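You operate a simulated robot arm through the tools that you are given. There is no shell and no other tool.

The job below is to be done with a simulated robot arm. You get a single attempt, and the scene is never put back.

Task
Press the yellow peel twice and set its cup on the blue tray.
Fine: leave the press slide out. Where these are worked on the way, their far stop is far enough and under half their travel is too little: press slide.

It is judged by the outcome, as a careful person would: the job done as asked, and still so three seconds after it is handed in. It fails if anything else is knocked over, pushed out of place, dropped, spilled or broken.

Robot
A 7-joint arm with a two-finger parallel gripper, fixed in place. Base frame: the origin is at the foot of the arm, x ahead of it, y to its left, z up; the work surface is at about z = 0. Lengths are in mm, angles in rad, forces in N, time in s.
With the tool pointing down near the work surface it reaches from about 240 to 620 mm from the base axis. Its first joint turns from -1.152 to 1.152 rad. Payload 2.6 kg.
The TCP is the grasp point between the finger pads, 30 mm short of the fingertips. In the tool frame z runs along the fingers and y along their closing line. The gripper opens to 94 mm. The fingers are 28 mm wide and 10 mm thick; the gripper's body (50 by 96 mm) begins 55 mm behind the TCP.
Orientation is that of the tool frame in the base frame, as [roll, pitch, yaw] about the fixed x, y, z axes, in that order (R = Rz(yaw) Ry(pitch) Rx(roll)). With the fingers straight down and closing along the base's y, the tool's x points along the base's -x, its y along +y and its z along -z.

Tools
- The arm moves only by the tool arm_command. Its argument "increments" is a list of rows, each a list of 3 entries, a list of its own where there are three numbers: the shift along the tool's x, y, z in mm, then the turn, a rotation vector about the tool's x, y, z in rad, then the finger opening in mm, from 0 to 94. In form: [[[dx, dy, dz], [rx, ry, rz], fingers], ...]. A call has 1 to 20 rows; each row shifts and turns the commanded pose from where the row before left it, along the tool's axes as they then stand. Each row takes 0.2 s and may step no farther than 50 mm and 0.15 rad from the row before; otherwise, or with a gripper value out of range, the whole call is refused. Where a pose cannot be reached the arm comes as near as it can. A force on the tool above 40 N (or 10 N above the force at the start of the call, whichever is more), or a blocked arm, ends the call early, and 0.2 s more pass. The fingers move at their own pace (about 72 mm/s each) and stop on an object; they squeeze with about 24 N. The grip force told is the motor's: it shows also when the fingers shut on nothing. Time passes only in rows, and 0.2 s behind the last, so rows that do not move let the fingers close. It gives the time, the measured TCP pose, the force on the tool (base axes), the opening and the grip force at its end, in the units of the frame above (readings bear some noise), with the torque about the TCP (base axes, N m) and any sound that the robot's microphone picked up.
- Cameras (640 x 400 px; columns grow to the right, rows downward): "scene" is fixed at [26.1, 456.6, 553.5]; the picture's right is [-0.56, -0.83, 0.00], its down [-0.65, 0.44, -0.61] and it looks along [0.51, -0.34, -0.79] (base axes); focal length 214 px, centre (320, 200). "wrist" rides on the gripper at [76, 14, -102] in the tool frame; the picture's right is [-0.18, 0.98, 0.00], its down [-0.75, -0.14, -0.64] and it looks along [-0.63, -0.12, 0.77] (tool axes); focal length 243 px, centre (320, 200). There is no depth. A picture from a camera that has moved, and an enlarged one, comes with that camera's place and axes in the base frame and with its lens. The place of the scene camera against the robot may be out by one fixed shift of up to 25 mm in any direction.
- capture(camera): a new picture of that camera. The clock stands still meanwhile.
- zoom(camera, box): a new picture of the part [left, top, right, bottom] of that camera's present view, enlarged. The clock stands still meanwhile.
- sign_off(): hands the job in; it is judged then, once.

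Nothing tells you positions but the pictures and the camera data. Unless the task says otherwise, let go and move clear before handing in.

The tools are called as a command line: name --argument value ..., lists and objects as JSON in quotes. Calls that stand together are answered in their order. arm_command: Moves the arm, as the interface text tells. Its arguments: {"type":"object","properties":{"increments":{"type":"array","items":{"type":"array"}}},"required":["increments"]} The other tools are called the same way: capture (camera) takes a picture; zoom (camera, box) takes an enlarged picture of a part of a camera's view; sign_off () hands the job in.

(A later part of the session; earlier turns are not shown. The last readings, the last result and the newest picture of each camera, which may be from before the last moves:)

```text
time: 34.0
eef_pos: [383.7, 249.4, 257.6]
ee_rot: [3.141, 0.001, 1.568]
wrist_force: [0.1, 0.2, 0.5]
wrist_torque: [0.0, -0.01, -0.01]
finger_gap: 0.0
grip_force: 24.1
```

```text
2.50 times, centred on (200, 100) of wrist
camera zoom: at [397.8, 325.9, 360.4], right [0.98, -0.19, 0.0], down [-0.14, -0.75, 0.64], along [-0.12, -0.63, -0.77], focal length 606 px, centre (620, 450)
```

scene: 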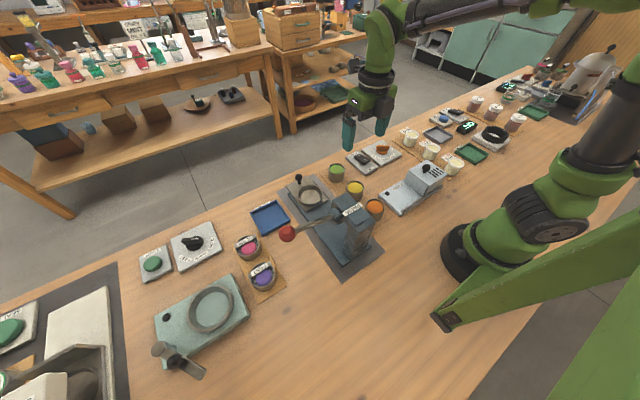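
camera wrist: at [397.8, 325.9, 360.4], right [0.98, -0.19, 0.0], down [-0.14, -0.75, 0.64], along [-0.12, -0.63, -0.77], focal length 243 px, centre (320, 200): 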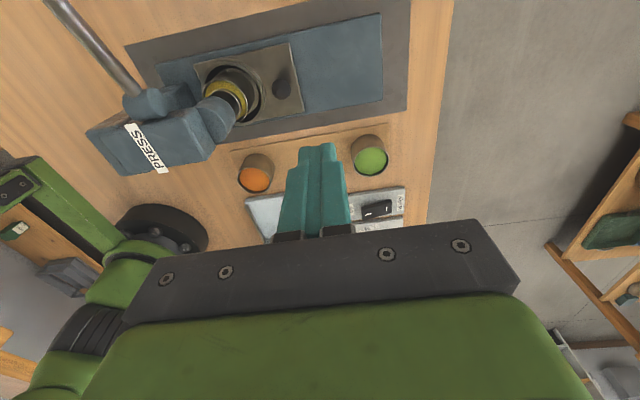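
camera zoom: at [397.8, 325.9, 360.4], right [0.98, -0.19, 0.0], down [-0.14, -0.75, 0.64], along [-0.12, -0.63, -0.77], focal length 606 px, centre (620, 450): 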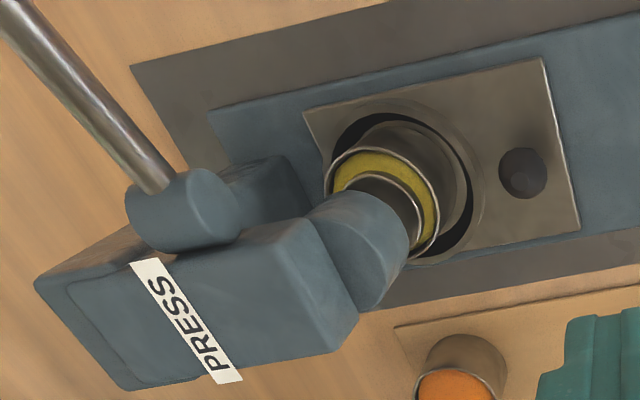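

The ram sits over the peel in the cup. Next I'll move above the lever ball near (238, 401) with the fingers closed.

arm_command --increments '[[[30.5, -29.1, 1.5], [0, 0, 0], 0], [[30.5, -29.1, 1.5], [0, 0, 0], 0], [[30.5, -29.1, 1.5], [0, 0, 0], 0], [[30.5, -29.1, 1.5], [0, 0, 0], 0], [[30.5, -29.1, 1.5], [0, 0, 0], 0], [[0, 0, 0], [0, 0, 0], 0], [[0, 0, 0], [0, 0, 0], 0]]'

capture --camera "wrist"

zoom --camera "scene" --box '[230, 140, 390, 270]'

```text
time: 35.6
eef_pos: [237.9, 403.3, 250.2]
ee_rot: [3.141, -0.001, 1.567]
wrist_force: [0.2, -0.4, 0.2]
wrist_torque: [-0.02, 0.01, -0.01]
finger_gap: 0.0
grip_force: 23.8
```

```text
taken
camera wrist: at [252.7, 479.1, 352.7], right [0.98, -0.19, 0.0], down [-0.14, -0.75, 0.64], along [-0.12, -0.63, -0.77], focal length 243 px, centre (320, 200)
```

wrist: 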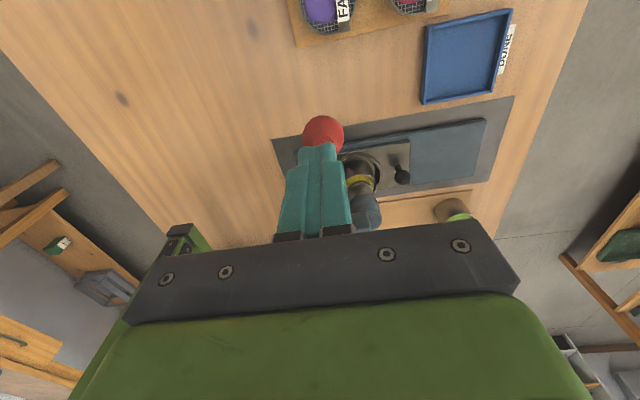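

```text
3.08 times, centred on (310, 205) of scene
camera zoom: at [26.1, 456.6, 553.5], right [-0.56, -0.83, 0.0], down [-0.65, 0.44, -0.61], along [0.51, -0.34, -0.79], focal length 660 px, centre (351, 185)
```

zoom: 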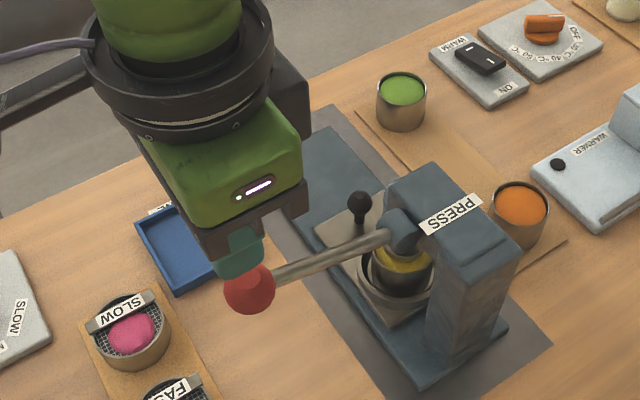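

The ball is at about (239, 398, 175) right below the fingertips. I'll come down to touch and begin pressing, checking the force.

arm_command --increments '[[[-4, 1, 10], [0, 0, 0], 0], [[0, 0, 10], [0, 0, 0], 0], [[0, 0, 4], [0, 0, 0], 0], [[0, 0, 4], [0, 0, 0], 0], [[0, 0, 4], [0, 0, 0], 0], [[0, 0, 0], [0, 0, 0], 0]]'

zoom --camera "scene" --box '[230, 140, 390, 270]'

```text
time: 37.0
eef_pos: [239.8, 398.2, 218.7]
ee_rot: [-3.141, -0.001, 1.568]
wrist_force: [0.0, 0.7, 1.4]
wrist_torque: [-0.01, 0.03, -0.01]
finger_gap: 0.3
grip_force: 23.8
```

```text
3.08 times, centred on (310, 205) of scene
camera zoom: at [26.1, 456.6, 553.5], right [-0.56, -0.83, 0.0], down [-0.65, 0.44, -0.61], along [0.51, -0.34, -0.79], focal length 660 px, centre (351, 185)
```

zoom: 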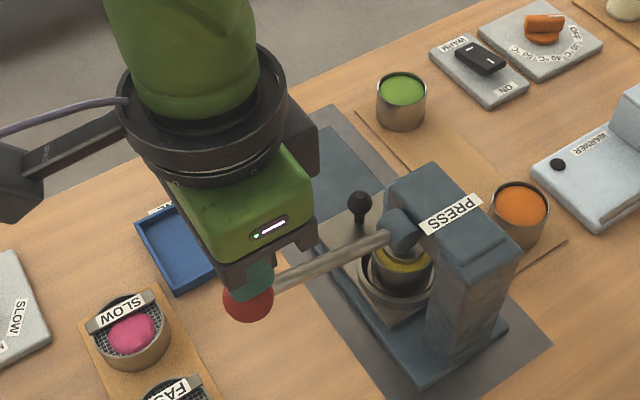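

Light contact is made. I'll press down following the lever's arc, in small steps.

arm_command --increments '[[[1, 0, 5], [0, 0, 0], 0], [[1, 0, 5], [0, 0, 0], 0], [[1, 0, 5], [0, 0, 0], 0], [[0.6, 0, 5], [0, 0, 0], 0], [[0.4, 0, 5], [0, 0, 0], 0], [[0, 0, 0], [0, 0, 0], 0]]'

zoom --camera "scene" --box '[230, 140, 390, 270]'

```text
time: 38.4
eef_pos: [240.4, 403.5, 193.2]
ee_rot: [-3.141, -0.001, 1.568]
wrist_force: [1.0, 1.3, 3.1]
wrist_torque: [0.0, 0.0, 0.03]
finger_gap: 0.0
grip_force: 24.0
```

```text
3.08 times, centred on (310, 205) of scene
camera zoom: at [26.1, 456.5, 553.5], right [-0.56, -0.83, 0.0], down [-0.65, 0.44, -0.61], along [0.51, -0.34, -0.79], focal length 660 px, centre (351, 185)
```

zoom: 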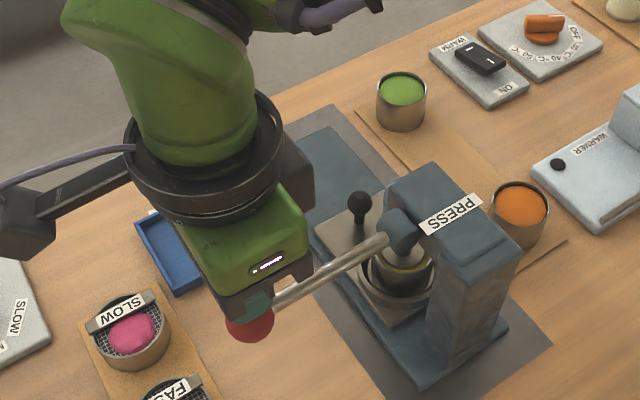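

The lever is turning down with about 3 N. Continuing.

arm_command --increments '[[[0.3, 0, 5], [0, 0, 0], 0], [[0, 0, 5], [0, 0, 0], 0], [[0, 0, 5], [0, 0, 0], 0], [[-0.3, 0, 5], [0, 0, 0], 0], [[-0.6, 0, 5], [0, 0, 0], 0], [[0, 0, 0], [0, 0, 0], 0]]'

zoom --camera "scene" --box '[230, 140, 390, 270]'

capture --camera "wrist"

```text
time: 39.1
eef_pos: [240.9, 404.3, 185.3]
ee_rot: [3.138, -0.008, 1.564]
wrist_force: [-0.5, -1.8, 5.8]
wrist_torque: [-0.06, 0.01, -0.05]
finger_gap: 0.0
grip_force: 23.5
stopped in row 3: the force on the tool passed its limit at 47 N (the readings are from after the stop); the commanded pose is now the measured one
```

```text
3.08 times, centred on (310, 205) of scene
camera zoom: at [26.1, 456.5, 553.6], right [-0.56, -0.83, 0.0], down [-0.65, 0.44, -0.61], along [0.51, -0.34, -0.79], focal length 660 px, centre (351, 185)
```

zoom: 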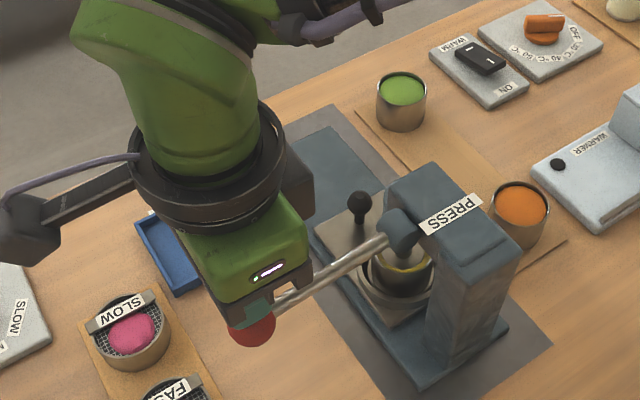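

```text
taken
camera wrist: at [254.5, 478.8, 290.1], right [0.98, -0.19, 0.0], down [-0.15, -0.76, 0.63], along [-0.12, -0.62, -0.77], focal length 243 px, centre (320, 200)
```

wrist: 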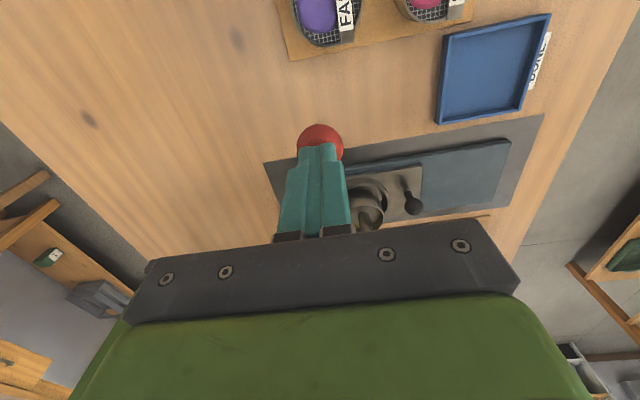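

The lever came to a hard stop after about 35 mm of ball travel. I'll look closely at the ram in the cup.

zoom --camera "scene" --box '[300, 180, 380, 250]'

zoom --camera "wrist" --box '[280, 110, 480, 250]'

```text
5.71 times, centred on (340, 215) of scene
camera zoom: at [26.1, 456.5, 553.6], right [-0.56, -0.83, 0.0], down [-0.65, 0.44, -0.61], along [0.51, -0.34, -0.79], focal length 1226 px, centre (206, 114)
```

zoom: 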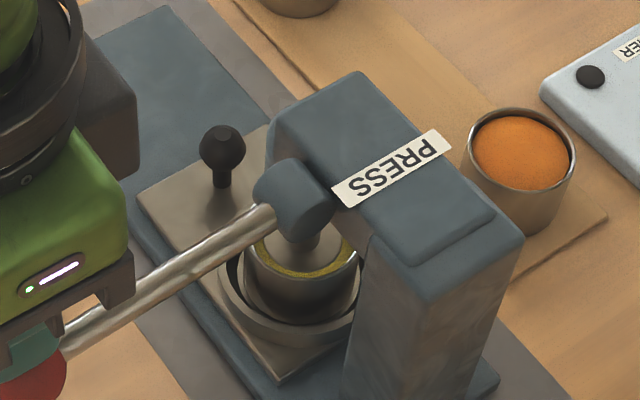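

```text
2.86 times, centred on (380, 180) of wrist
camera zoom: at [254.5, 478.8, 290.1], right [0.98, -0.19, 0.0], down [-0.15, -0.76, 0.63], along [-0.12, -0.62, -0.77], focal length 693 px, centre (149, 257)
```

zoom: 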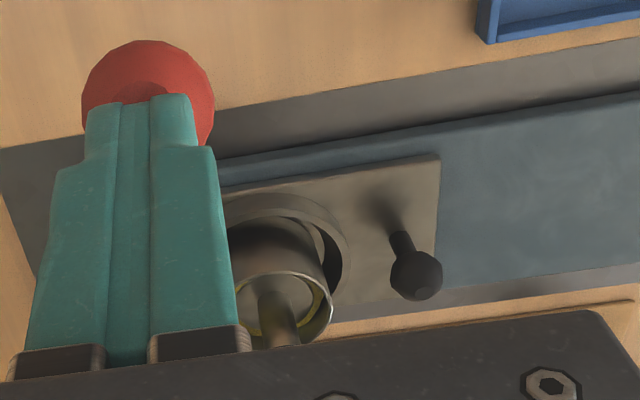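

The ram plate has gone down onto the peel. I'll press gently further to confirm it is the true stop.

arm_command --increments '[[[0, 0, 1], [0, 0, 0], 0], [[0, 0, 1], [0, 0, 0], 0], [[0, 0, 1], [0, 0, 0], 0], [[0, 0, 0], [0, 0, 0], 0], [[0, 0, 0], [0, 0, 0], 0]]'

```text
time: 40.3
eef_pos: [240.9, 403.5, 186.4]
ee_rot: [3.137, -0.015, 1.565]
wrist_force: [-5.7, -9.1, 37.2]
wrist_torque: [-0.44, 0.2, -0.25]
finger_gap: 0.2
grip_force: 23.9
```

It is a firm stop at 37 N, so that is the full first stroke. I'll hold briefly, then rise and see whether the lever returns on its own.

arm_command --increments '[[[0, 0, 0], [0, 0, 0], 0], [[0, 0, -5], [0, 0, 0], 0], [[0, 0, -5], [0, 0, 0], 0], [[0, 0, -5], [0, 0, 0], 0], [[0, 0, -5], [0, 0, 0], 0], [[0, 0, 0], [0, 0, 0], 0]]'

zoom --camera "scene" --box '[230, 140, 390, 270]'

capture --camera "wrist"

```text
time: 41.7
eef_pos: [239.7, 403.2, 203.0]
ee_rot: [3.14, -0.009, 1.564]
wrist_force: [-0.6, -1.3, 2.8]
wrist_torque: [-0.05, 0.0, 0.0]
finger_gap: 0.0
grip_force: 23.6
```

```text
3.08 times, centred on (310, 205) of scene
camera zoom: at [26.1, 456.6, 553.5], right [-0.56, -0.83, 0.0], down [-0.65, 0.44, -0.61], along [0.51, -0.34, -0.79], focal length 660 px, centre (351, 185)
```

zoom: 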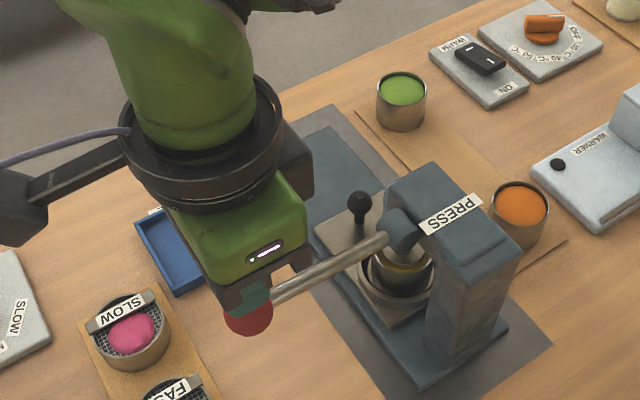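

```text
taken
camera wrist: at [254.5, 478.5, 305.9], right [0.98, -0.19, 0.0], down [-0.15, -0.76, 0.64], along [-0.12, -0.62, -0.77], focal length 243 px, centre (320, 200)
```

wrist: 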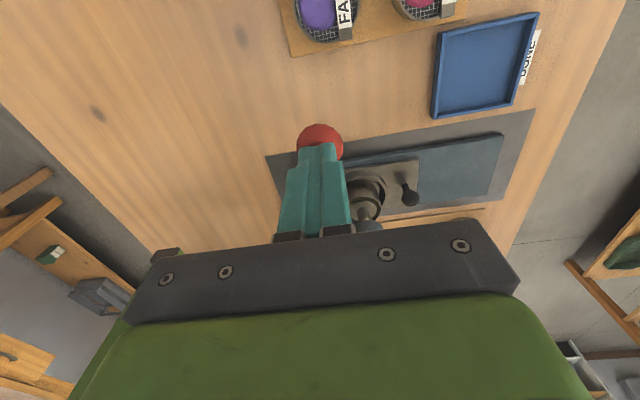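

The lever springs back up against the fingers. I'll rise fully clear so it returns to the top.

arm_command --increments '[[[-1, 0, -6], [0, 0, 0], 0], [[-2, 0, -6], [0, 0, 0], 0], [[-2, 0, -6], [0, 0, 0], 0], [[0, 0, -10], [0, 0, 0], 0], [[0, 0, -10], [0, 0, 0], 0], [[0, 0, 0], [0, 0, 0], 0], [[0, 0, 0], [0, 0, 0], 0]]'

zoom --camera "scene" --box '[230, 140, 390, 270]'

capture --camera "wrist"

```text
time: 43.3
eef_pos: [241.3, 397.0, 240.2]
ee_rot: [3.14, -0.01, 1.563]
wrist_force: [0.6, 0.8, -0.4]
wrist_torque: [0.01, -0.02, 0.01]
finger_gap: 0.0
grip_force: 24.2
```

```text
3.08 times, centred on (310, 205) of scene
camera zoom: at [26.1, 456.6, 553.5], right [-0.56, -0.83, 0.0], down [-0.65, 0.44, -0.61], along [0.51, -0.34, -0.79], focal length 660 px, centre (351, 185)
```

zoom: 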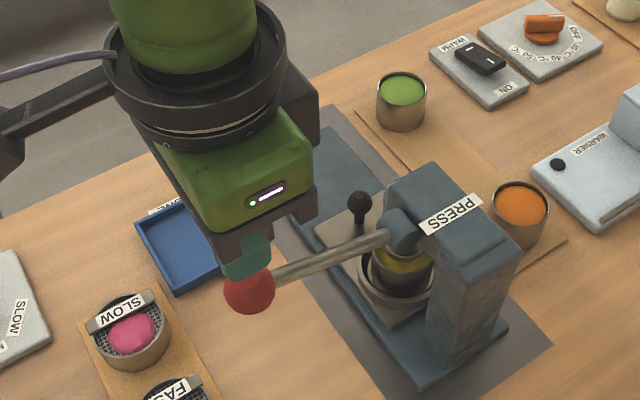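

```text
taken
camera wrist: at [254.3, 473.4, 344.2], right [0.98, -0.19, 0.0], down [-0.15, -0.76, 0.64], along [-0.12, -0.62, -0.77], focal length 243 px, centre (320, 200)
```

wrist: 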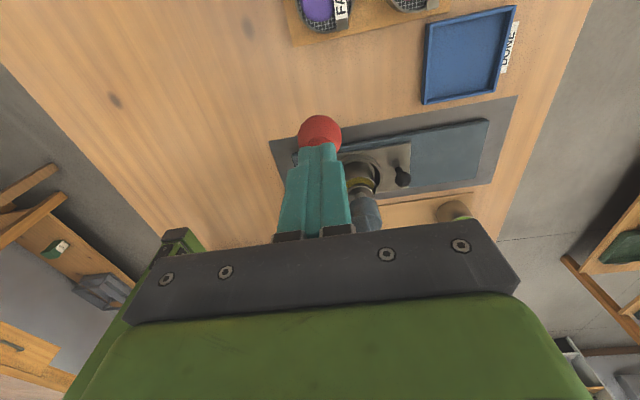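

The lever is fully back up. Second press now, the same way.

arm_command --increments '[[[1, -1.5, 10], [0, 0, 0], 0], [[0, 0, 8], [0, 0, 0], 0], [[1, 0, 5], [0, 0, 0], 0], [[1, 0, 5], [0, 0, 0], 0], [[1, 0, 5], [0, 0, 0], 0], [[1, 0, 5], [0, 0, 0], 0], [[0.5, 0, 5], [0, 0, 0], 0], [[0.5, 0, 5], [0, 0, 0], 0], [[0, 0, 2], [0, 0, 0], 0], [[0, 0, 1], [0, 0, 0], 0], [[0, 0, 0], [0, 0, 0], 0]]'

zoom --camera "scene" --box '[230, 140, 390, 270]'

```text
time: 45.7
eef_pos: [239.8, 404.4, 189.7]
ee_rot: [3.138, -0.009, 1.565]
wrist_force: [-0.4, 1.6, 4.1]
wrist_torque: [0.0, -0.02, -0.01]
finger_gap: 0.0
grip_force: 24.2
```

```text
3.08 times, centred on (310, 205) of scene
camera zoom: at [26.1, 456.5, 553.5], right [-0.56, -0.83, 0.0], down [-0.65, 0.44, -0.61], along [0.51, -0.34, -0.79], focal length 660 px, centre (351, 185)
```

zoom: 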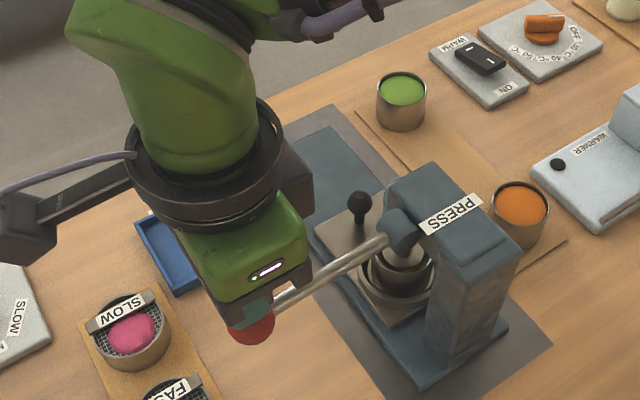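

Near the bottom; a few 1 mm steps to reach the stop again.

arm_command --increments '[[[0, 0, 1], [0, 0, 0], 0], [[0, 0, 1], [0, 0, 0], 0], [[0, 0, 1], [0, 0, 0], 0], [[0, 0, 1], [0, 0, 0], 0], [[0, 0, 0], [0, 0, 0], 0]]'

```text
time: 46.9
eef_pos: [238.3, 404.3, 186.6]
ee_rot: [3.139, -0.009, 1.563]
wrist_force: [-0.4, -1.7, 12.1]
wrist_torque: [-0.15, -0.02, 0.12]
finger_gap: 0.1
grip_force: 24.0
```

arm_command --increments '[[[0, 0, 1], [0, 0, 0], 0], [[0, 0, 1], [0, 0, 0], 0], [[0, 0, 0.5], [0, 0, 0], 0], [[0, 0, 0], [0, 0, 0], 0]]'

zoom --camera "scene" --box '[300, 180, 380, 250]'

```text
time: 47.9
eef_pos: [238.3, 405.6, 186.3]
ee_rot: [3.136, -0.013, 1.563]
wrist_force: [-4.5, -10.3, 37.6]
wrist_torque: [-0.47, 0.13, -0.32]
finger_gap: 0.0
grip_force: 24.6
```

```text
5.71 times, centred on (340, 215) of scene
camera zoom: at [26.0, 456.4, 553.7], right [-0.56, -0.83, 0.0], down [-0.65, 0.44, -0.61], along [0.51, -0.34, -0.79], focal length 1226 px, centre (206, 114)
```

zoom: 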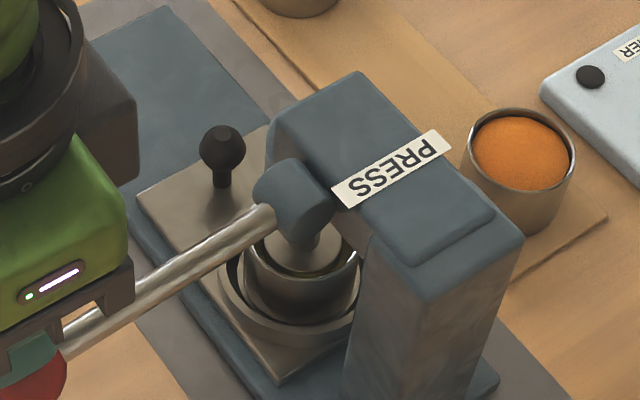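

Second stroke reached the same stop with 38 N, and the peel has visibly gone down. I'll let the lever up and rise clear.

arm_command --increments '[[[0, 0, 0], [0, 0, 0], 0], [[0, 0, -5], [0, 0, 0], 0], [[0, 0, -6], [0, 0, 0], 0], [[-1, 0, -6], [0, 0, 0], 0], [[-1, 0, -6], [0, 0, 0], 0], [[-2, 0, -6], [0, 0, 0], 0], [[-2, 0, -6], [0, 0, 0], 0], [[0, 0, -10], [0, 0, 0], 0], [[0, 0, -20], [0, 0, 0], 0], [[0, 0, 0], [0, 0, 0], 0]]'

zoom --camera "scene" --box '[230, 140, 390, 270]'

zoom --camera "scene" --box '[300, 180, 380, 250]'

```text
time: 50.1
eef_pos: [238.0, 396.6, 248.5]
ee_rot: [3.137, -0.009, 1.563]
wrist_force: [0.2, -0.1, 0.6]
wrist_torque: [-0.01, -0.03, -0.04]
finger_gap: 0.0
grip_force: 24.0
```

```text
3.08 times, centred on (310, 205) of scene
camera zoom: at [26.1, 456.6, 553.5], right [-0.56, -0.83, 0.0], down [-0.65, 0.44, -0.61], along [0.51, -0.34, -0.79], focal length 660 px, centre (351, 185)
```

zoom: 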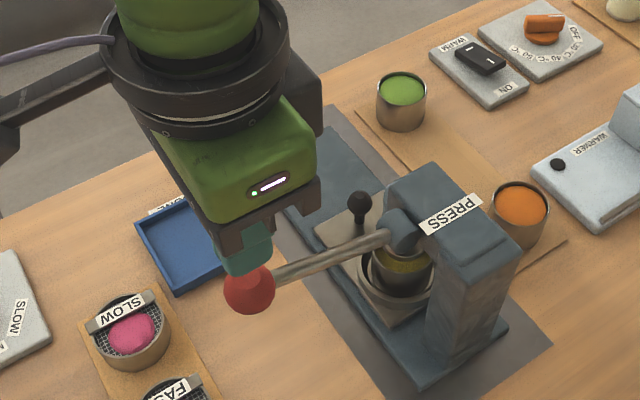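

```text
5.71 times, centred on (340, 215) of scene
camera zoom: at [26.1, 456.6, 553.5], right [-0.56, -0.83, 0.0], down [-0.65, 0.44, -0.61], along [0.51, -0.34, -0.79], focal length 1226 px, centre (206, 114)
```

zoom: 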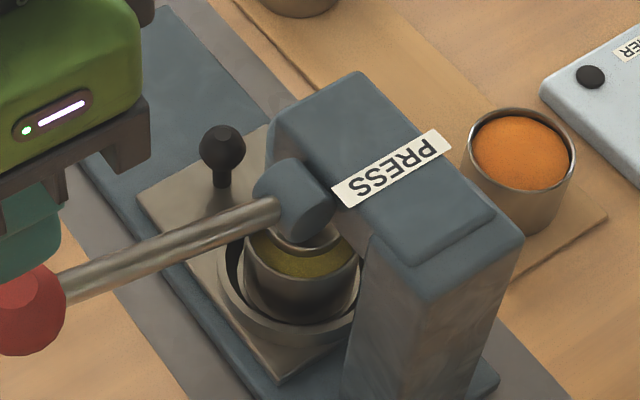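

The lever is back up and the peel is pressed (darker and lower in the cup). I'll move away from the lever and prepare a tilted grip on the slide knob (now near x = 335), so the gripper body stays clear of the press head.

arm_command --increments '[[[0, 0, -5], [0, 0, 0], 0], [[-19.4, 36.4, 0], [0, 0, 0], 0], [[-19.4, 36.4, 0], [0, 0, 0], 0], [[-19.4, 36.4, 0], [0, 0, 0], 20], [[-19.4, 36.4, 0], [0, 0, 0], 50], [[-19.4, 36.4, 0], [0, 0, 0], 50], [[0, 0, 0], [0, 0, 0.15], 50], [[0, 0, 0], [0, 0, 0.15], 50], [[0, 0, 0], [0, 0, 0.15], 50], [[0, 0, 0], [0, 0, 0.15], 50], [[0, 0, 0], [0, 0, 0.15], 50], [[0, 0, 0], [0, 0, 0.15], 50], [[0, 0, 0], [0, 0, 0.15], 50], [[0, 0, 0], [0, 0, 0], 50]]'

capture --camera "wrist"

capture --camera "scene"

```text
time: 53.1
eef_pos: [419.6, 299.6, 253.5]
ee_rot: [-3.138, -0.006, 0.509]
wrist_force: [-0.4, 0.8, -0.7]
wrist_torque: [0.02, 0.03, -0.03]
finger_gap: 50.0
grip_force: 0.0
```

```text
taken
camera wrist: at [492.8, 324.0, 356.0], right [0.32, -0.95, -0.01], down [-0.73, -0.25, 0.64], along [-0.61, -0.2, -0.77], focal length 243 px, centre (320, 200)
```

wrist: 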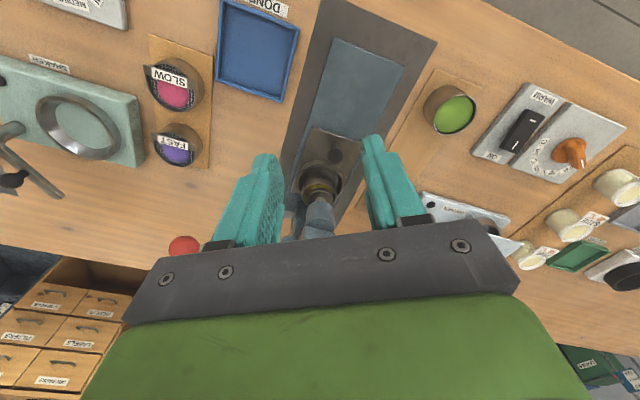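

```text
taken
```

scene: 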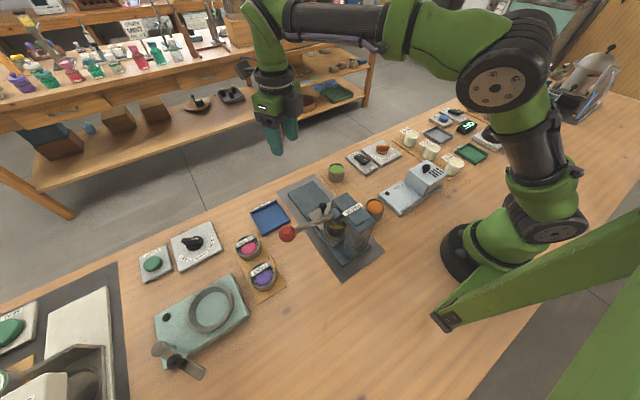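

zoom --camera "wrist" --box '[260, 110, 400, 250]'

```text
2.86 times, centred on (330, 180) of wrist
camera zoom: at [492.8, 324.0, 356.0], right [0.32, -0.95, -0.01], down [-0.73, -0.25, 0.64], along [-0.61, -0.2, -0.77], focal length 693 px, centre (291, 257)
```

zoom: 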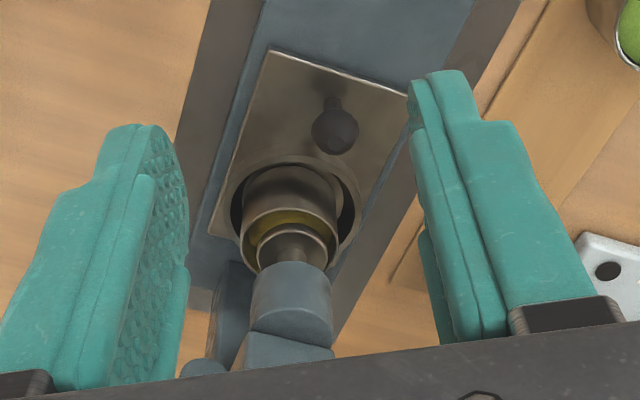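

The knob is at about (333, 249, 44). I'll tilt the tool 0.4 rad here, high up, and check the pose.

arm_command --increments '[[[0, 0, 0], [0, -0.13, 0], 50], [[0, 0, 0], [0, -0.13, 0], 50], [[0, 0, 0], [0, -0.14, 0], 50], [[0, 0, 0], [0, 0, 0], 50]]'

capture --camera "wrist"

```text
time: 54.1
eef_pos: [390.0, 290.1, 241.7]
ee_rot: [-3.133, 0.393, 0.517]
wrist_force: [0.1, -0.4, 0.8]
wrist_torque: [0.01, -0.04, -0.01]
finger_gap: 49.9
grip_force: 0.1
out of reach, approached as far as the arm can: row 3
```

```text
taken
camera wrist: at [493.5, 331.1, 308.3], right [0.34, -0.94, 0.06], down [-0.46, -0.1, 0.88], along [-0.82, -0.33, -0.47], focal length 243 px, centre (320, 200)
```

wrist: 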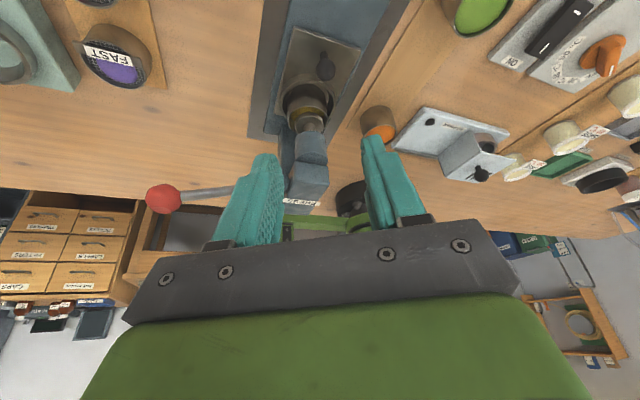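

The arm drew in slightly to make the tilt, which is fine. I'll now descend toward a point 90 mm back from the knob along the finger direction.

arm_command --increments '[[[4, 2.5, 30], [0, 0, 0], 50], [[4, 2.5, 37], [0, 0, 0], 50], [[3.9, 2.4, 37], [0, 0, 0], 50], [[0, 0, 0], [0, 0, 0], 50], [[0, 0, 0], [0, 0, 0], 50]]'

capture --camera "wrist"

zoom --camera "scene" --box '[250, 110, 410, 240]'

```text
time: 55.3
eef_pos: [369.2, 269.4, 143.6]
ee_rot: [-3.136, 0.394, 0.516]
wrist_force: [-0.3, 0.7, -0.2]
wrist_torque: [0.0, -0.03, 0.04]
finger_gap: 49.8
grip_force: 0.1
```

```text
taken
camera wrist: at [471.8, 309.9, 208.2], right [0.34, -0.94, 0.07], down [-0.46, -0.1, 0.88], along [-0.82, -0.33, -0.47], focal length 243 px, centre (320, 200)
```

wrist: 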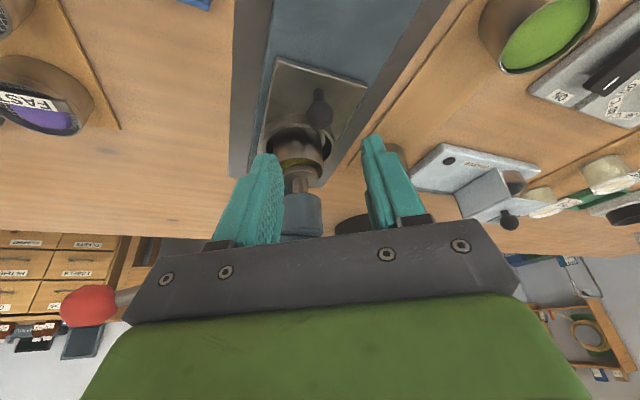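

```text
3.08 times, centred on (330, 175) of scene
camera zoom: at [26.1, 456.6, 553.5], right [-0.56, -0.83, 0.0], down [-0.65, 0.44, -0.61], along [0.51, -0.34, -0.79], focal length 660 px, centre (289, 277)
```

zoom: 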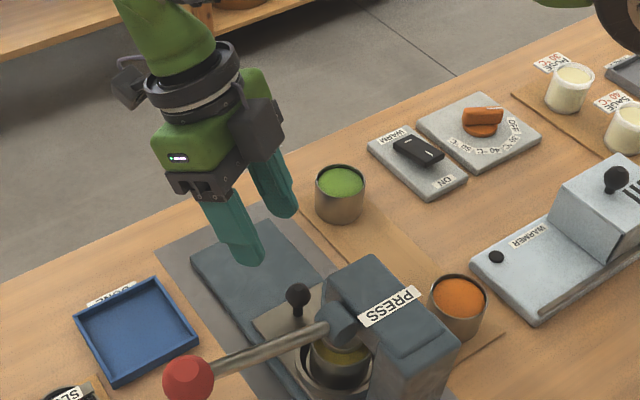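

The knob lies on the fingers' centre line. I'll advance along the tool axis to straddle it.

arm_command --increments '[[[1, 0, 25], [0, 0, 0], 50], [[1, 0, 25], [0, 0, 0], 50], [[0.5, 0, 20], [0, 0, 0], 50], [[0, 0, 0], [0, 0, 0], 50]]'

capture --camera "wrist"

zoom --camera "scene" --box '[280, 140, 380, 230]'

```text
time: 56.3
eef_pos: [347.9, 256.8, 76.6]
ee_rot: [-3.138, 0.391, 0.518]
wrist_force: [-0.3, -1.0, -0.4]
wrist_torque: [0.03, -0.03, 0.01]
finger_gap: 50.0
grip_force: 0.2
```

```text
taken
camera wrist: at [449.8, 299.0, 142.1], right [0.34, -0.94, 0.07], down [-0.46, -0.1, 0.88], along [-0.82, -0.33, -0.47], focal length 243 px, centre (320, 200)
```

wrist: 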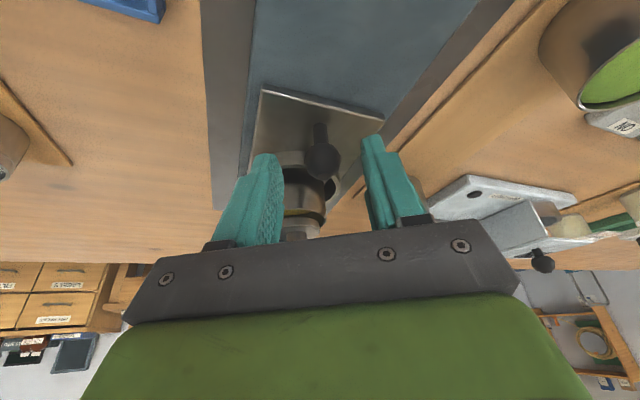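

```text
4.44 times, centred on (330, 185) of scene
camera zoom: at [26.1, 456.6, 553.5], right [-0.56, -0.83, 0.0], down [-0.65, 0.44, -0.61], along [0.51, -0.34, -0.79], focal length 953 px, centre (276, 267)
```

zoom: 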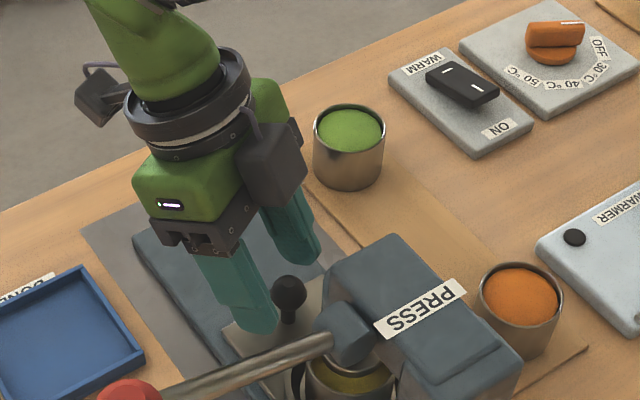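

The ball is centred between the fingers. Final 20 mm in, then close.

arm_command --increments '[[[-0.5, 0.5, 10], [0, 0, 0], 50], [[-0.5, 0.5, 9], [0, 0, 0], 50], [[0, 0, 0], [0, 0, 0], 50], [[0, 0, 0], [0, 0, 0], 30], [[0, 0, 0], [0, 0, 0], 12], [[0, 0, 0], [0, 0, 0], 12]]'

capture --camera "wrist"

zoom --camera "scene" --box '[280, 140, 380, 230]'

```text
time: 57.7
eef_pos: [341.4, 252.3, 60.4]
ee_rot: [-3.137, 0.393, 0.516]
wrist_force: [0.1, -1.8, -1.1]
wrist_torque: [0.08, -0.29, 0.01]
finger_gap: 23.0
grip_force: 45.4
```

```text
taken
camera wrist: at [443.6, 294.1, 125.2], right [0.34, -0.94, 0.07], down [-0.46, -0.1, 0.88], along [-0.82, -0.33, -0.47], focal length 243 px, centre (320, 200)
```

wrist: 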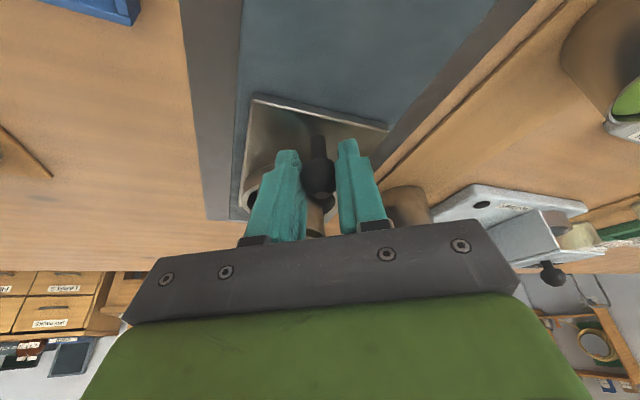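

```text
4.44 times, centred on (330, 185) of scene
camera zoom: at [26.1, 456.6, 553.5], right [-0.56, -0.83, 0.0], down [-0.65, 0.44, -0.61], along [0.51, -0.34, -0.79], focal length 953 px, centre (276, 267)
```

zoom: 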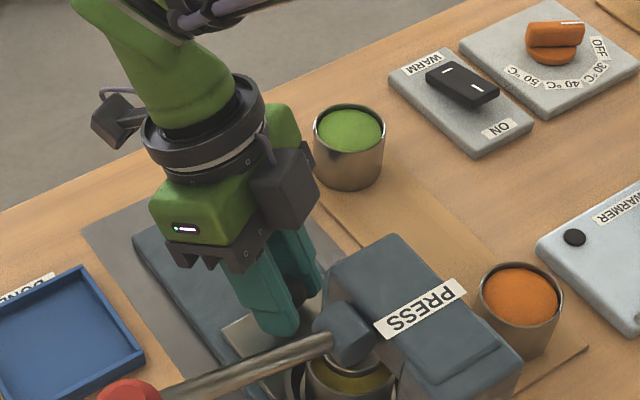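

The knob is gripped (23 mm). I'll pull the slide outward slowly along +x.

arm_command --increments '[[[1.6, 1.0, -0.67], [0, 0, 0], 12], [[3.2, 1.97, -1.33], [0, 0, 0], 12], [[4.02, 2.47, -1.67], [0, 0, 0], 12], [[4.02, 2.47, -1.67], [0, 0, 0], 12], [[4.02, 2.47, -1.67], [0, 0, 0], 12], [[4.02, 2.47, -1.67], [0, 0, 0], 12], [[4.02, 2.47, -1.67], [0, 0, 0], 12], [[3.2, 1.97, -1.33], [0, 0, 0], 12], [[1.6, 1.0, -0.67], [0, 0, 0], 12]]'

zoom --camera "scene" --box '[260, 130, 390, 240]'

```text
time: 59.7
eef_pos: [378.1, 252.9, 59.6]
ee_rot: [-3.135, 0.393, 0.516]
wrist_force: [-0.4, -0.9, 6.7]
wrist_torque: [-0.5, 0.61, 0.0]
finger_gap: 23.2
grip_force: 44.6
```

```text
3.64 times, centred on (325, 185) of scene
camera zoom: at [26.1, 456.6, 553.5], right [-0.56, -0.83, 0.0], down [-0.65, 0.44, -0.61], along [0.51, -0.34, -0.79], focal length 780 px, centre (302, 254)
```

zoom: 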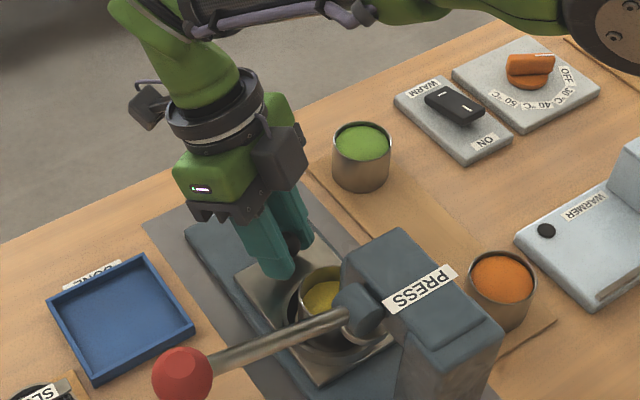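

The slide and cup are coming out cleanly. I'll keep pulling.

arm_command --increments '[[[1.6, 1.0, -1.0], [0, 0, 0], 12], [[3.2, 1.97, -1.5], [0, 0, 0], 12], [[4.02, 2.47, -1.67], [0, 0, 0], 12], [[4.02, 2.47, -1.67], [0, 0, 0], 12], [[4.02, 2.47, -1.67], [0, 0, 0], 12], [[4.02, 2.47, -1.67], [0, 0, 0], 12], [[4.02, 2.47, -1.67], [0, 0, 0], 12], [[3.2, 1.97, -1.33], [0, 0, 0], 12], [[1.6, 1.0, -0.67], [0, 0, 0], 12]]'

zoom --camera "scene" --box '[260, 130, 390, 240]'

```text
time: 61.7
eef_pos: [416.2, 252.4, 59.3]
ee_rot: [-3.132, 0.394, 0.517]
wrist_force: [-1.0, 3.0, -14.0]
wrist_torque: [0.26, -0.55, 0.02]
finger_gap: 23.3
grip_force: 44.2
```

```text
3.64 times, centred on (325, 185) of scene
camera zoom: at [26.1, 456.6, 553.5], right [-0.56, -0.83, 0.0], down [-0.65, 0.44, -0.61], along [0.51, -0.34, -0.79], focal length 780 px, centre (302, 254)
```

zoom: 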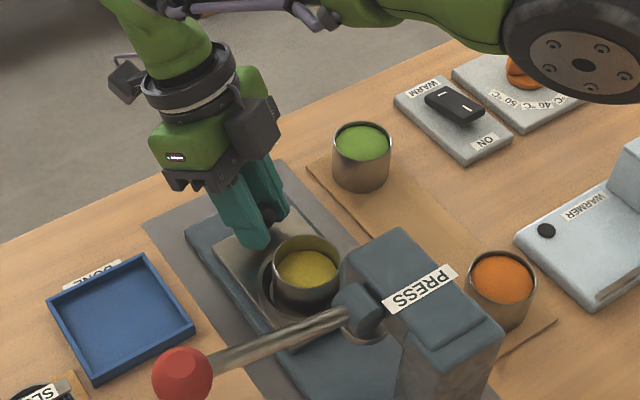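

It's moving well; I'll now pull further while easing the tilt back toward vertical, since reach shrinks with tilt farther out.

arm_command --increments '[[[2.33, 1.53, -0.57], [0, 0.0195, 0], 12], [[2.16, 1.53, -0.98], [0, 0.0195, 0], 12], [[2.18, 1.53, -0.94], [0, 0.0195, 0], 12], [[2.2, 1.53, -0.89], [0, 0.0195, 0], 12], [[2.21, 1.53, -0.84], [0, 0.0195, 0], 12], [[2.23, 1.53, -0.79], [0, 0.0195, 0], 12], [[2.25, 1.53, -0.74], [0, 0.0195, 0], 12], [[2.26, 1.53, -0.68], [0, 0.0195, 0], 12], [[2.27, 1.53, -0.63], [0, 0.0195, 0], 12], [[2.28, 1.53, -0.58], [0, 0.0195, 0], 12]]'

zoom --camera "scene" --box '[260, 130, 390, 240]'

```text
time: 63.9
eef_pos: [443.5, 252.2, 59.8]
ee_rot: [-3.133, 0.199, 0.515]
wrist_force: [-0.8, 4.7, 1.5]
wrist_torque: [-0.6, 1.21, -0.01]
finger_gap: 23.4
grip_force: 45.2
```

```text
3.64 times, centred on (325, 185) of scene
camera zoom: at [26.1, 456.6, 553.5], right [-0.56, -0.83, 0.0], down [-0.65, 0.44, -0.61], along [0.51, -0.34, -0.79], focal length 780 px, centre (302, 254)
```

zoom: 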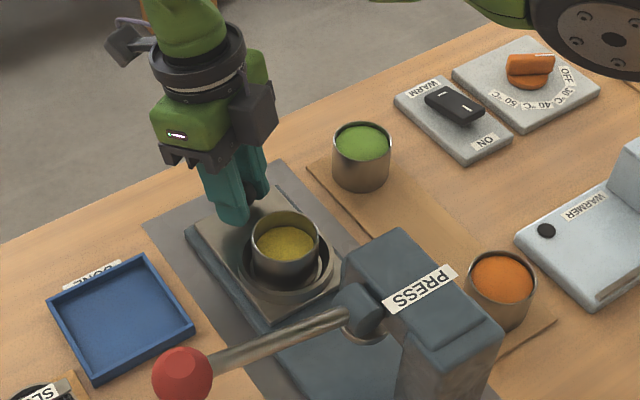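

The cup is steady in the ring and the slide is nearly out. I'll pull the rest at constant tilt until the outer stop.

arm_command --increments '[[[2.56, 1.48, -0.52], [0, 0, 0], 12], [[3.41, 1.97, -0.69], [0, 0, 0], 12], [[3.41, 1.97, -0.69], [0, 0, 0], 12], [[3.41, 1.97, -0.69], [0, 0, 0], 12], [[3.41, 1.97, -0.69], [0, 0, 0], 12], [[3.41, 1.97, -0.69], [0, 0, 0], 12], [[0, 0, 0], [0, 0, 0], 12]]'

zoom --camera "scene" --box '[260, 130, 390, 240]'

```text
time: 65.5
eef_pos: [467.5, 252.3, 59.8]
ee_rot: [-3.135, 0.197, 0.517]
wrist_force: [0.5, 7.3, -6.6]
wrist_torque: [0.56, -0.87, -0.03]
finger_gap: 23.2
grip_force: 45.0
```

```text
3.64 times, centred on (325, 185) of scene
camera zoom: at [26.1, 456.6, 553.5], right [-0.56, -0.83, 0.0], down [-0.65, 0.44, -0.61], along [0.51, -0.34, -0.79], focal length 780 px, centre (302, 254)
```

zoom: 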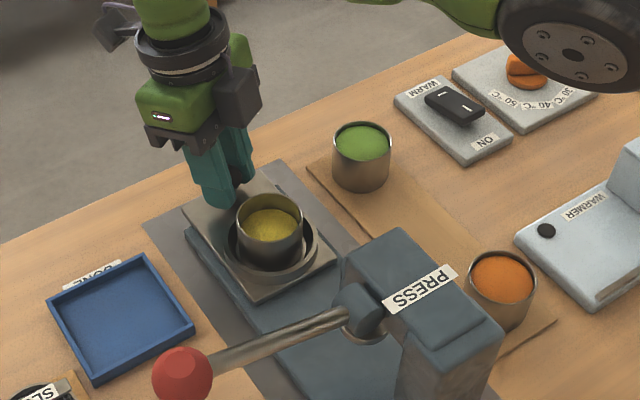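

arm_command --increments '[[[1.7, 0.99, -0.35], [0, 0, 0], 12], [[1.7, 0.99, -0.35], [0, 0, 0], 12], [[1.7, 0.99, -0.35], [0, 0, 0], 12], [[0, 0, 0], [0, 0, 0], 12]]'

zoom --camera "scene" --box '[260, 130, 390, 240]'

```text
time: 66.5
eef_pos: [471.1, 252.1, 59.8]
ee_rot: [-3.135, 0.198, 0.517]
wrist_force: [0.4, 11.6, -2.0]
wrist_torque: [-0.29, 0.73, -0.02]
finger_gap: 23.2
grip_force: 45.3
```

```text
3.64 times, centred on (325, 185) of scene
camera zoom: at [26.1, 456.6, 553.5], right [-0.56, -0.83, 0.0], down [-0.65, 0.44, -0.61], along [0.51, -0.34, -0.79], focal length 780 px, centre (302, 254)
```

zoom: 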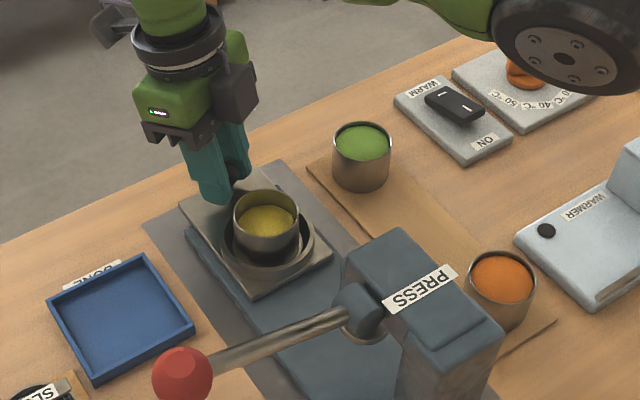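

arm_command --increments '[[[0.5, -0.7, -0.1], [0, 0, 0], 12], [[1.3, 0.74, -0.26], [0, 0, 0], 12], [[1.3, 0.74, -0.26], [0, 0, 0], 12], [[0, 0, 0], [0, 0, 0], 12]]'

```text
time: 67.5
eef_pos: [474.0, 251.4, 59.8]
ee_rot: [-3.133, 0.203, 0.514]
wrist_force: [-26.5, -4.0, 10.2]
wrist_torque: [0.06, 0.17, 0.04]
finger_gap: 23.3
grip_force: 45.2
```

The outer stop is reached (−26 N). I'll relax, open the fingers, and back out along the tool axis.

arm_command --increments '[[[-1.7, -0.99, 0.35], [0, 0, 0], 12], [[0, 0, 0], [0, 0, 0], 30], [[0, 0, 0], [0, 0, 0], 50], [[0, 0, 0], [0, 0, 0], 50], [[0, 0, -20], [0, 0, 0], 50], [[0, 0, -30], [0, 0, 0], 50], [[0, 0, -40], [0, 0, 0], 60], [[0, 0, 0], [0, 0.13, 0], 70], [[0, 0, 0], [0, 0.07, 0], 76], [[0, 0, 0], [0, 0, 0], 76]]'

capture --camera "wrist"

zoom --camera "scene" --box '[240, 130, 370, 240]'

```text
time: 69.7
eef_pos: [489.4, 260.8, 150.5]
ee_rot: [-3.137, -0.003, 0.515]
wrist_force: [-0.3, 0.3, -0.3]
wrist_torque: [0.01, -0.05, 0.01]
finger_gap: 76.1
grip_force: 0.1
```

```text
taken
camera wrist: at [562.4, 285.1, 252.1], right [0.32, -0.95, -0.01], down [-0.73, -0.25, 0.64], along [-0.61, -0.2, -0.77], focal length 243 px, centre (320, 200)
```

wrist: 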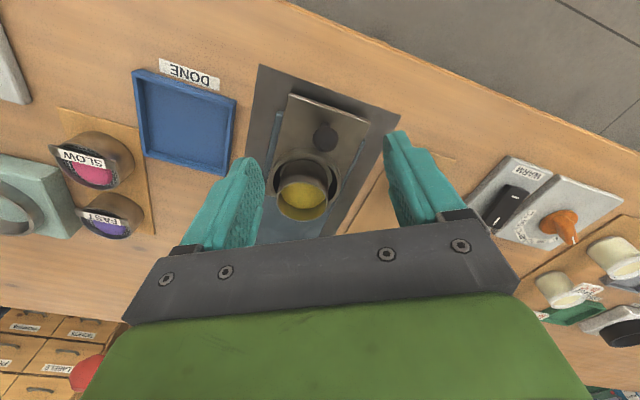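

```text
3.64 times, centred on (305, 185) of scene
camera zoom: at [26.1, 456.6, 553.5], right [-0.56, -0.83, 0.0], down [-0.65, 0.44, -0.61], along [0.51, -0.34, -0.79], focal length 780 px, centre (374, 254)
```

zoom: 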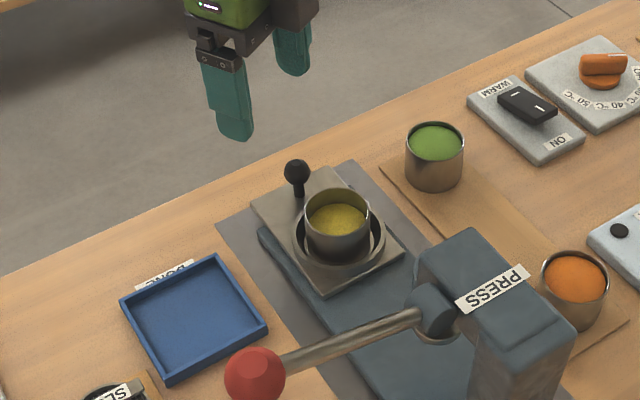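

The slide is fully out with the pressed cup standing in the ring. I'll measure the cup and tray positions from this view.

zoom --camera "wrist" --box '[240, 90, 400, 250]'

zoom --camera "wrist" --box '[100, 30, 300, 200]'

```text
2.50 times, centred on (320, 170) of wrist
camera zoom: at [562.4, 285.1, 252.1], right [0.32, -0.95, -0.01], down [-0.73, -0.25, 0.64], along [-0.61, -0.2, -0.77], focal length 606 px, centre (320, 275)
```

zoom: 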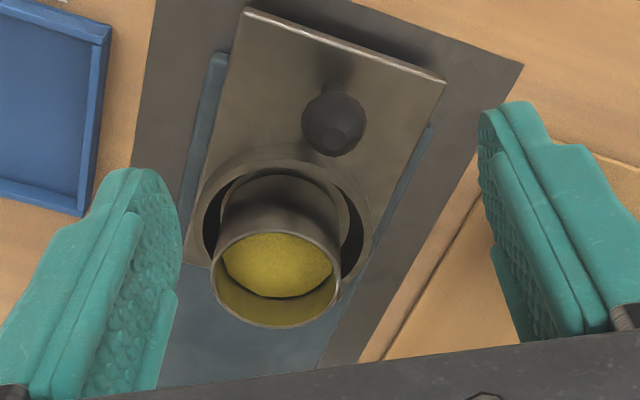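

```text
2.35 times, centred on (200, 115) of wrist
camera zoom: at [562.4, 285.1, 252.1], right [0.32, -0.95, -0.01], down [-0.73, -0.25, 0.64], along [-0.61, -0.2, -0.77], focal length 571 px, centre (602, 400)
```

zoom: 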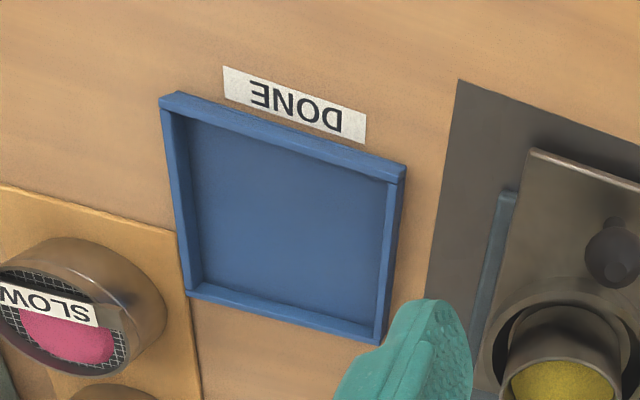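

Cup centre is about (401, 250) and the tray spans roughly x 372–460, y 337–426 with its centre at (416, 381). I'll go above the cup and check alignment before descending.

arm_command --increments '[[[-27.4, -11.4, 0], [0, 0, 0], 78], [[-27.4, -11.4, 0], [0, 0, 0], 78], [[-27.5, -11.3, 0], [0, 0, 0], 78], [[0, 0, 25], [0, 0, 0], 78], [[0, 0, 0], [0, 0, 0], 78], [[0, 0, 0], [0, 0, 0], 78]]'

capture --camera "wrist"

zoom --camera "wrist" --box '[220, 60, 420, 230]'

```text
time: 71.1
eef_pos: [400.7, 249.7, 124.8]
ee_rot: [-3.136, -0.002, 0.516]
wrist_force: [0.7, -0.3, 0.0]
wrist_torque: [0.0, 0.01, -0.04]
finger_gap: 77.9
grip_force: 0.0
```

```text
taken
camera wrist: at [473.5, 274.1, 226.4], right [0.32, -0.95, -0.01], down [-0.72, -0.25, 0.64], along [-0.61, -0.2, -0.77], focal length 243 px, centre (320, 200)
```

wrist: 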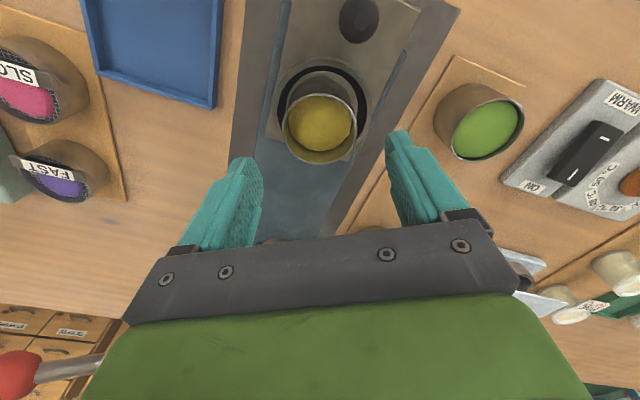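

```text
2.35 times, centred on (320, 145) of wrist
camera zoom: at [473.5, 274.1, 226.4], right [0.32, -0.95, -0.01], down [-0.72, -0.25, 0.64], along [-0.61, -0.2, -0.77], focal length 571 px, centre (320, 329)
```

zoom: 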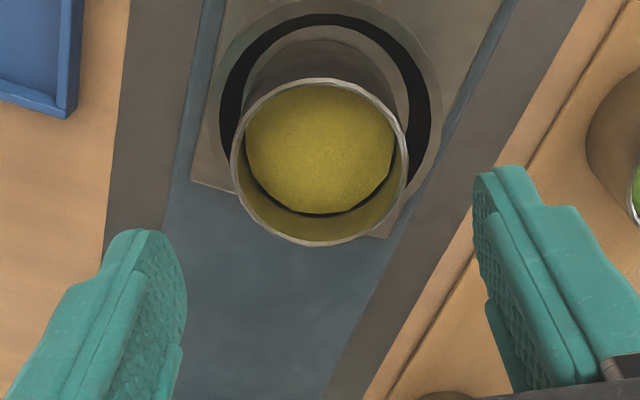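

The cup is centred between the fingers within 2–3 mm. I'll descend to the same grip height as before and close.

arm_command --increments '[[[2.5, 0, 20], [0, 0, 0], 78], [[0, 0, 20], [0, 0, 0], 78], [[0, 0, 10], [0, 0, 0], 78], [[0, 0, 5.5], [0, 0, 0], 78], [[0, 0, 0], [0, 0, 0], 78]]'

zoom --camera "wrist" --box '[220, 60, 420, 230]'

zoom --camera "scene" --box '[270, 140, 370, 230]'

```text
time: 72.3
eef_pos: [403.1, 250.5, 68.1]
ee_rot: [-3.135, -0.002, 0.514]
wrist_force: [-0.5, -1.0, 0.3]
wrist_torque: [0.01, 0.01, 0.02]
finger_gap: 78.1
grip_force: 0.1
```

```text
2.35 times, centred on (320, 145) of wrist
camera zoom: at [476.1, 275.4, 170.6], right [0.32, -0.95, -0.01], down [-0.72, -0.25, 0.64], along [-0.61, -0.2, -0.77], focal length 571 px, centre (320, 329)
```

zoom: 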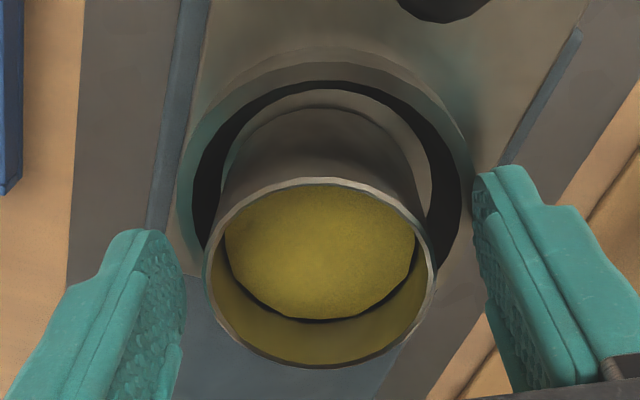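

```text
4.44 times, centred on (320, 185) of scene
camera zoom: at [26.1, 456.6, 553.5], right [-0.56, -0.83, 0.0], down [-0.65, 0.44, -0.61], along [0.51, -0.34, -0.79], focal length 953 px, centre (320, 267)
```

zoom: 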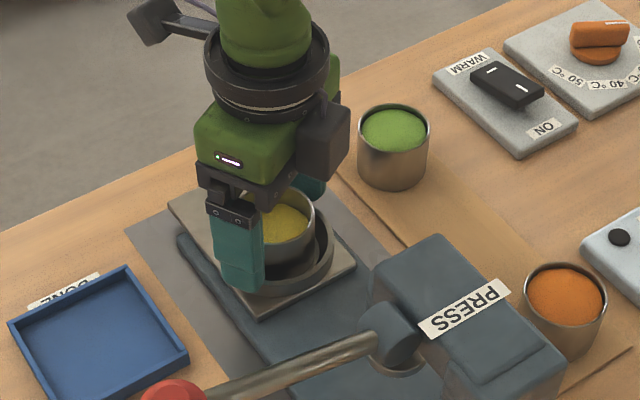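

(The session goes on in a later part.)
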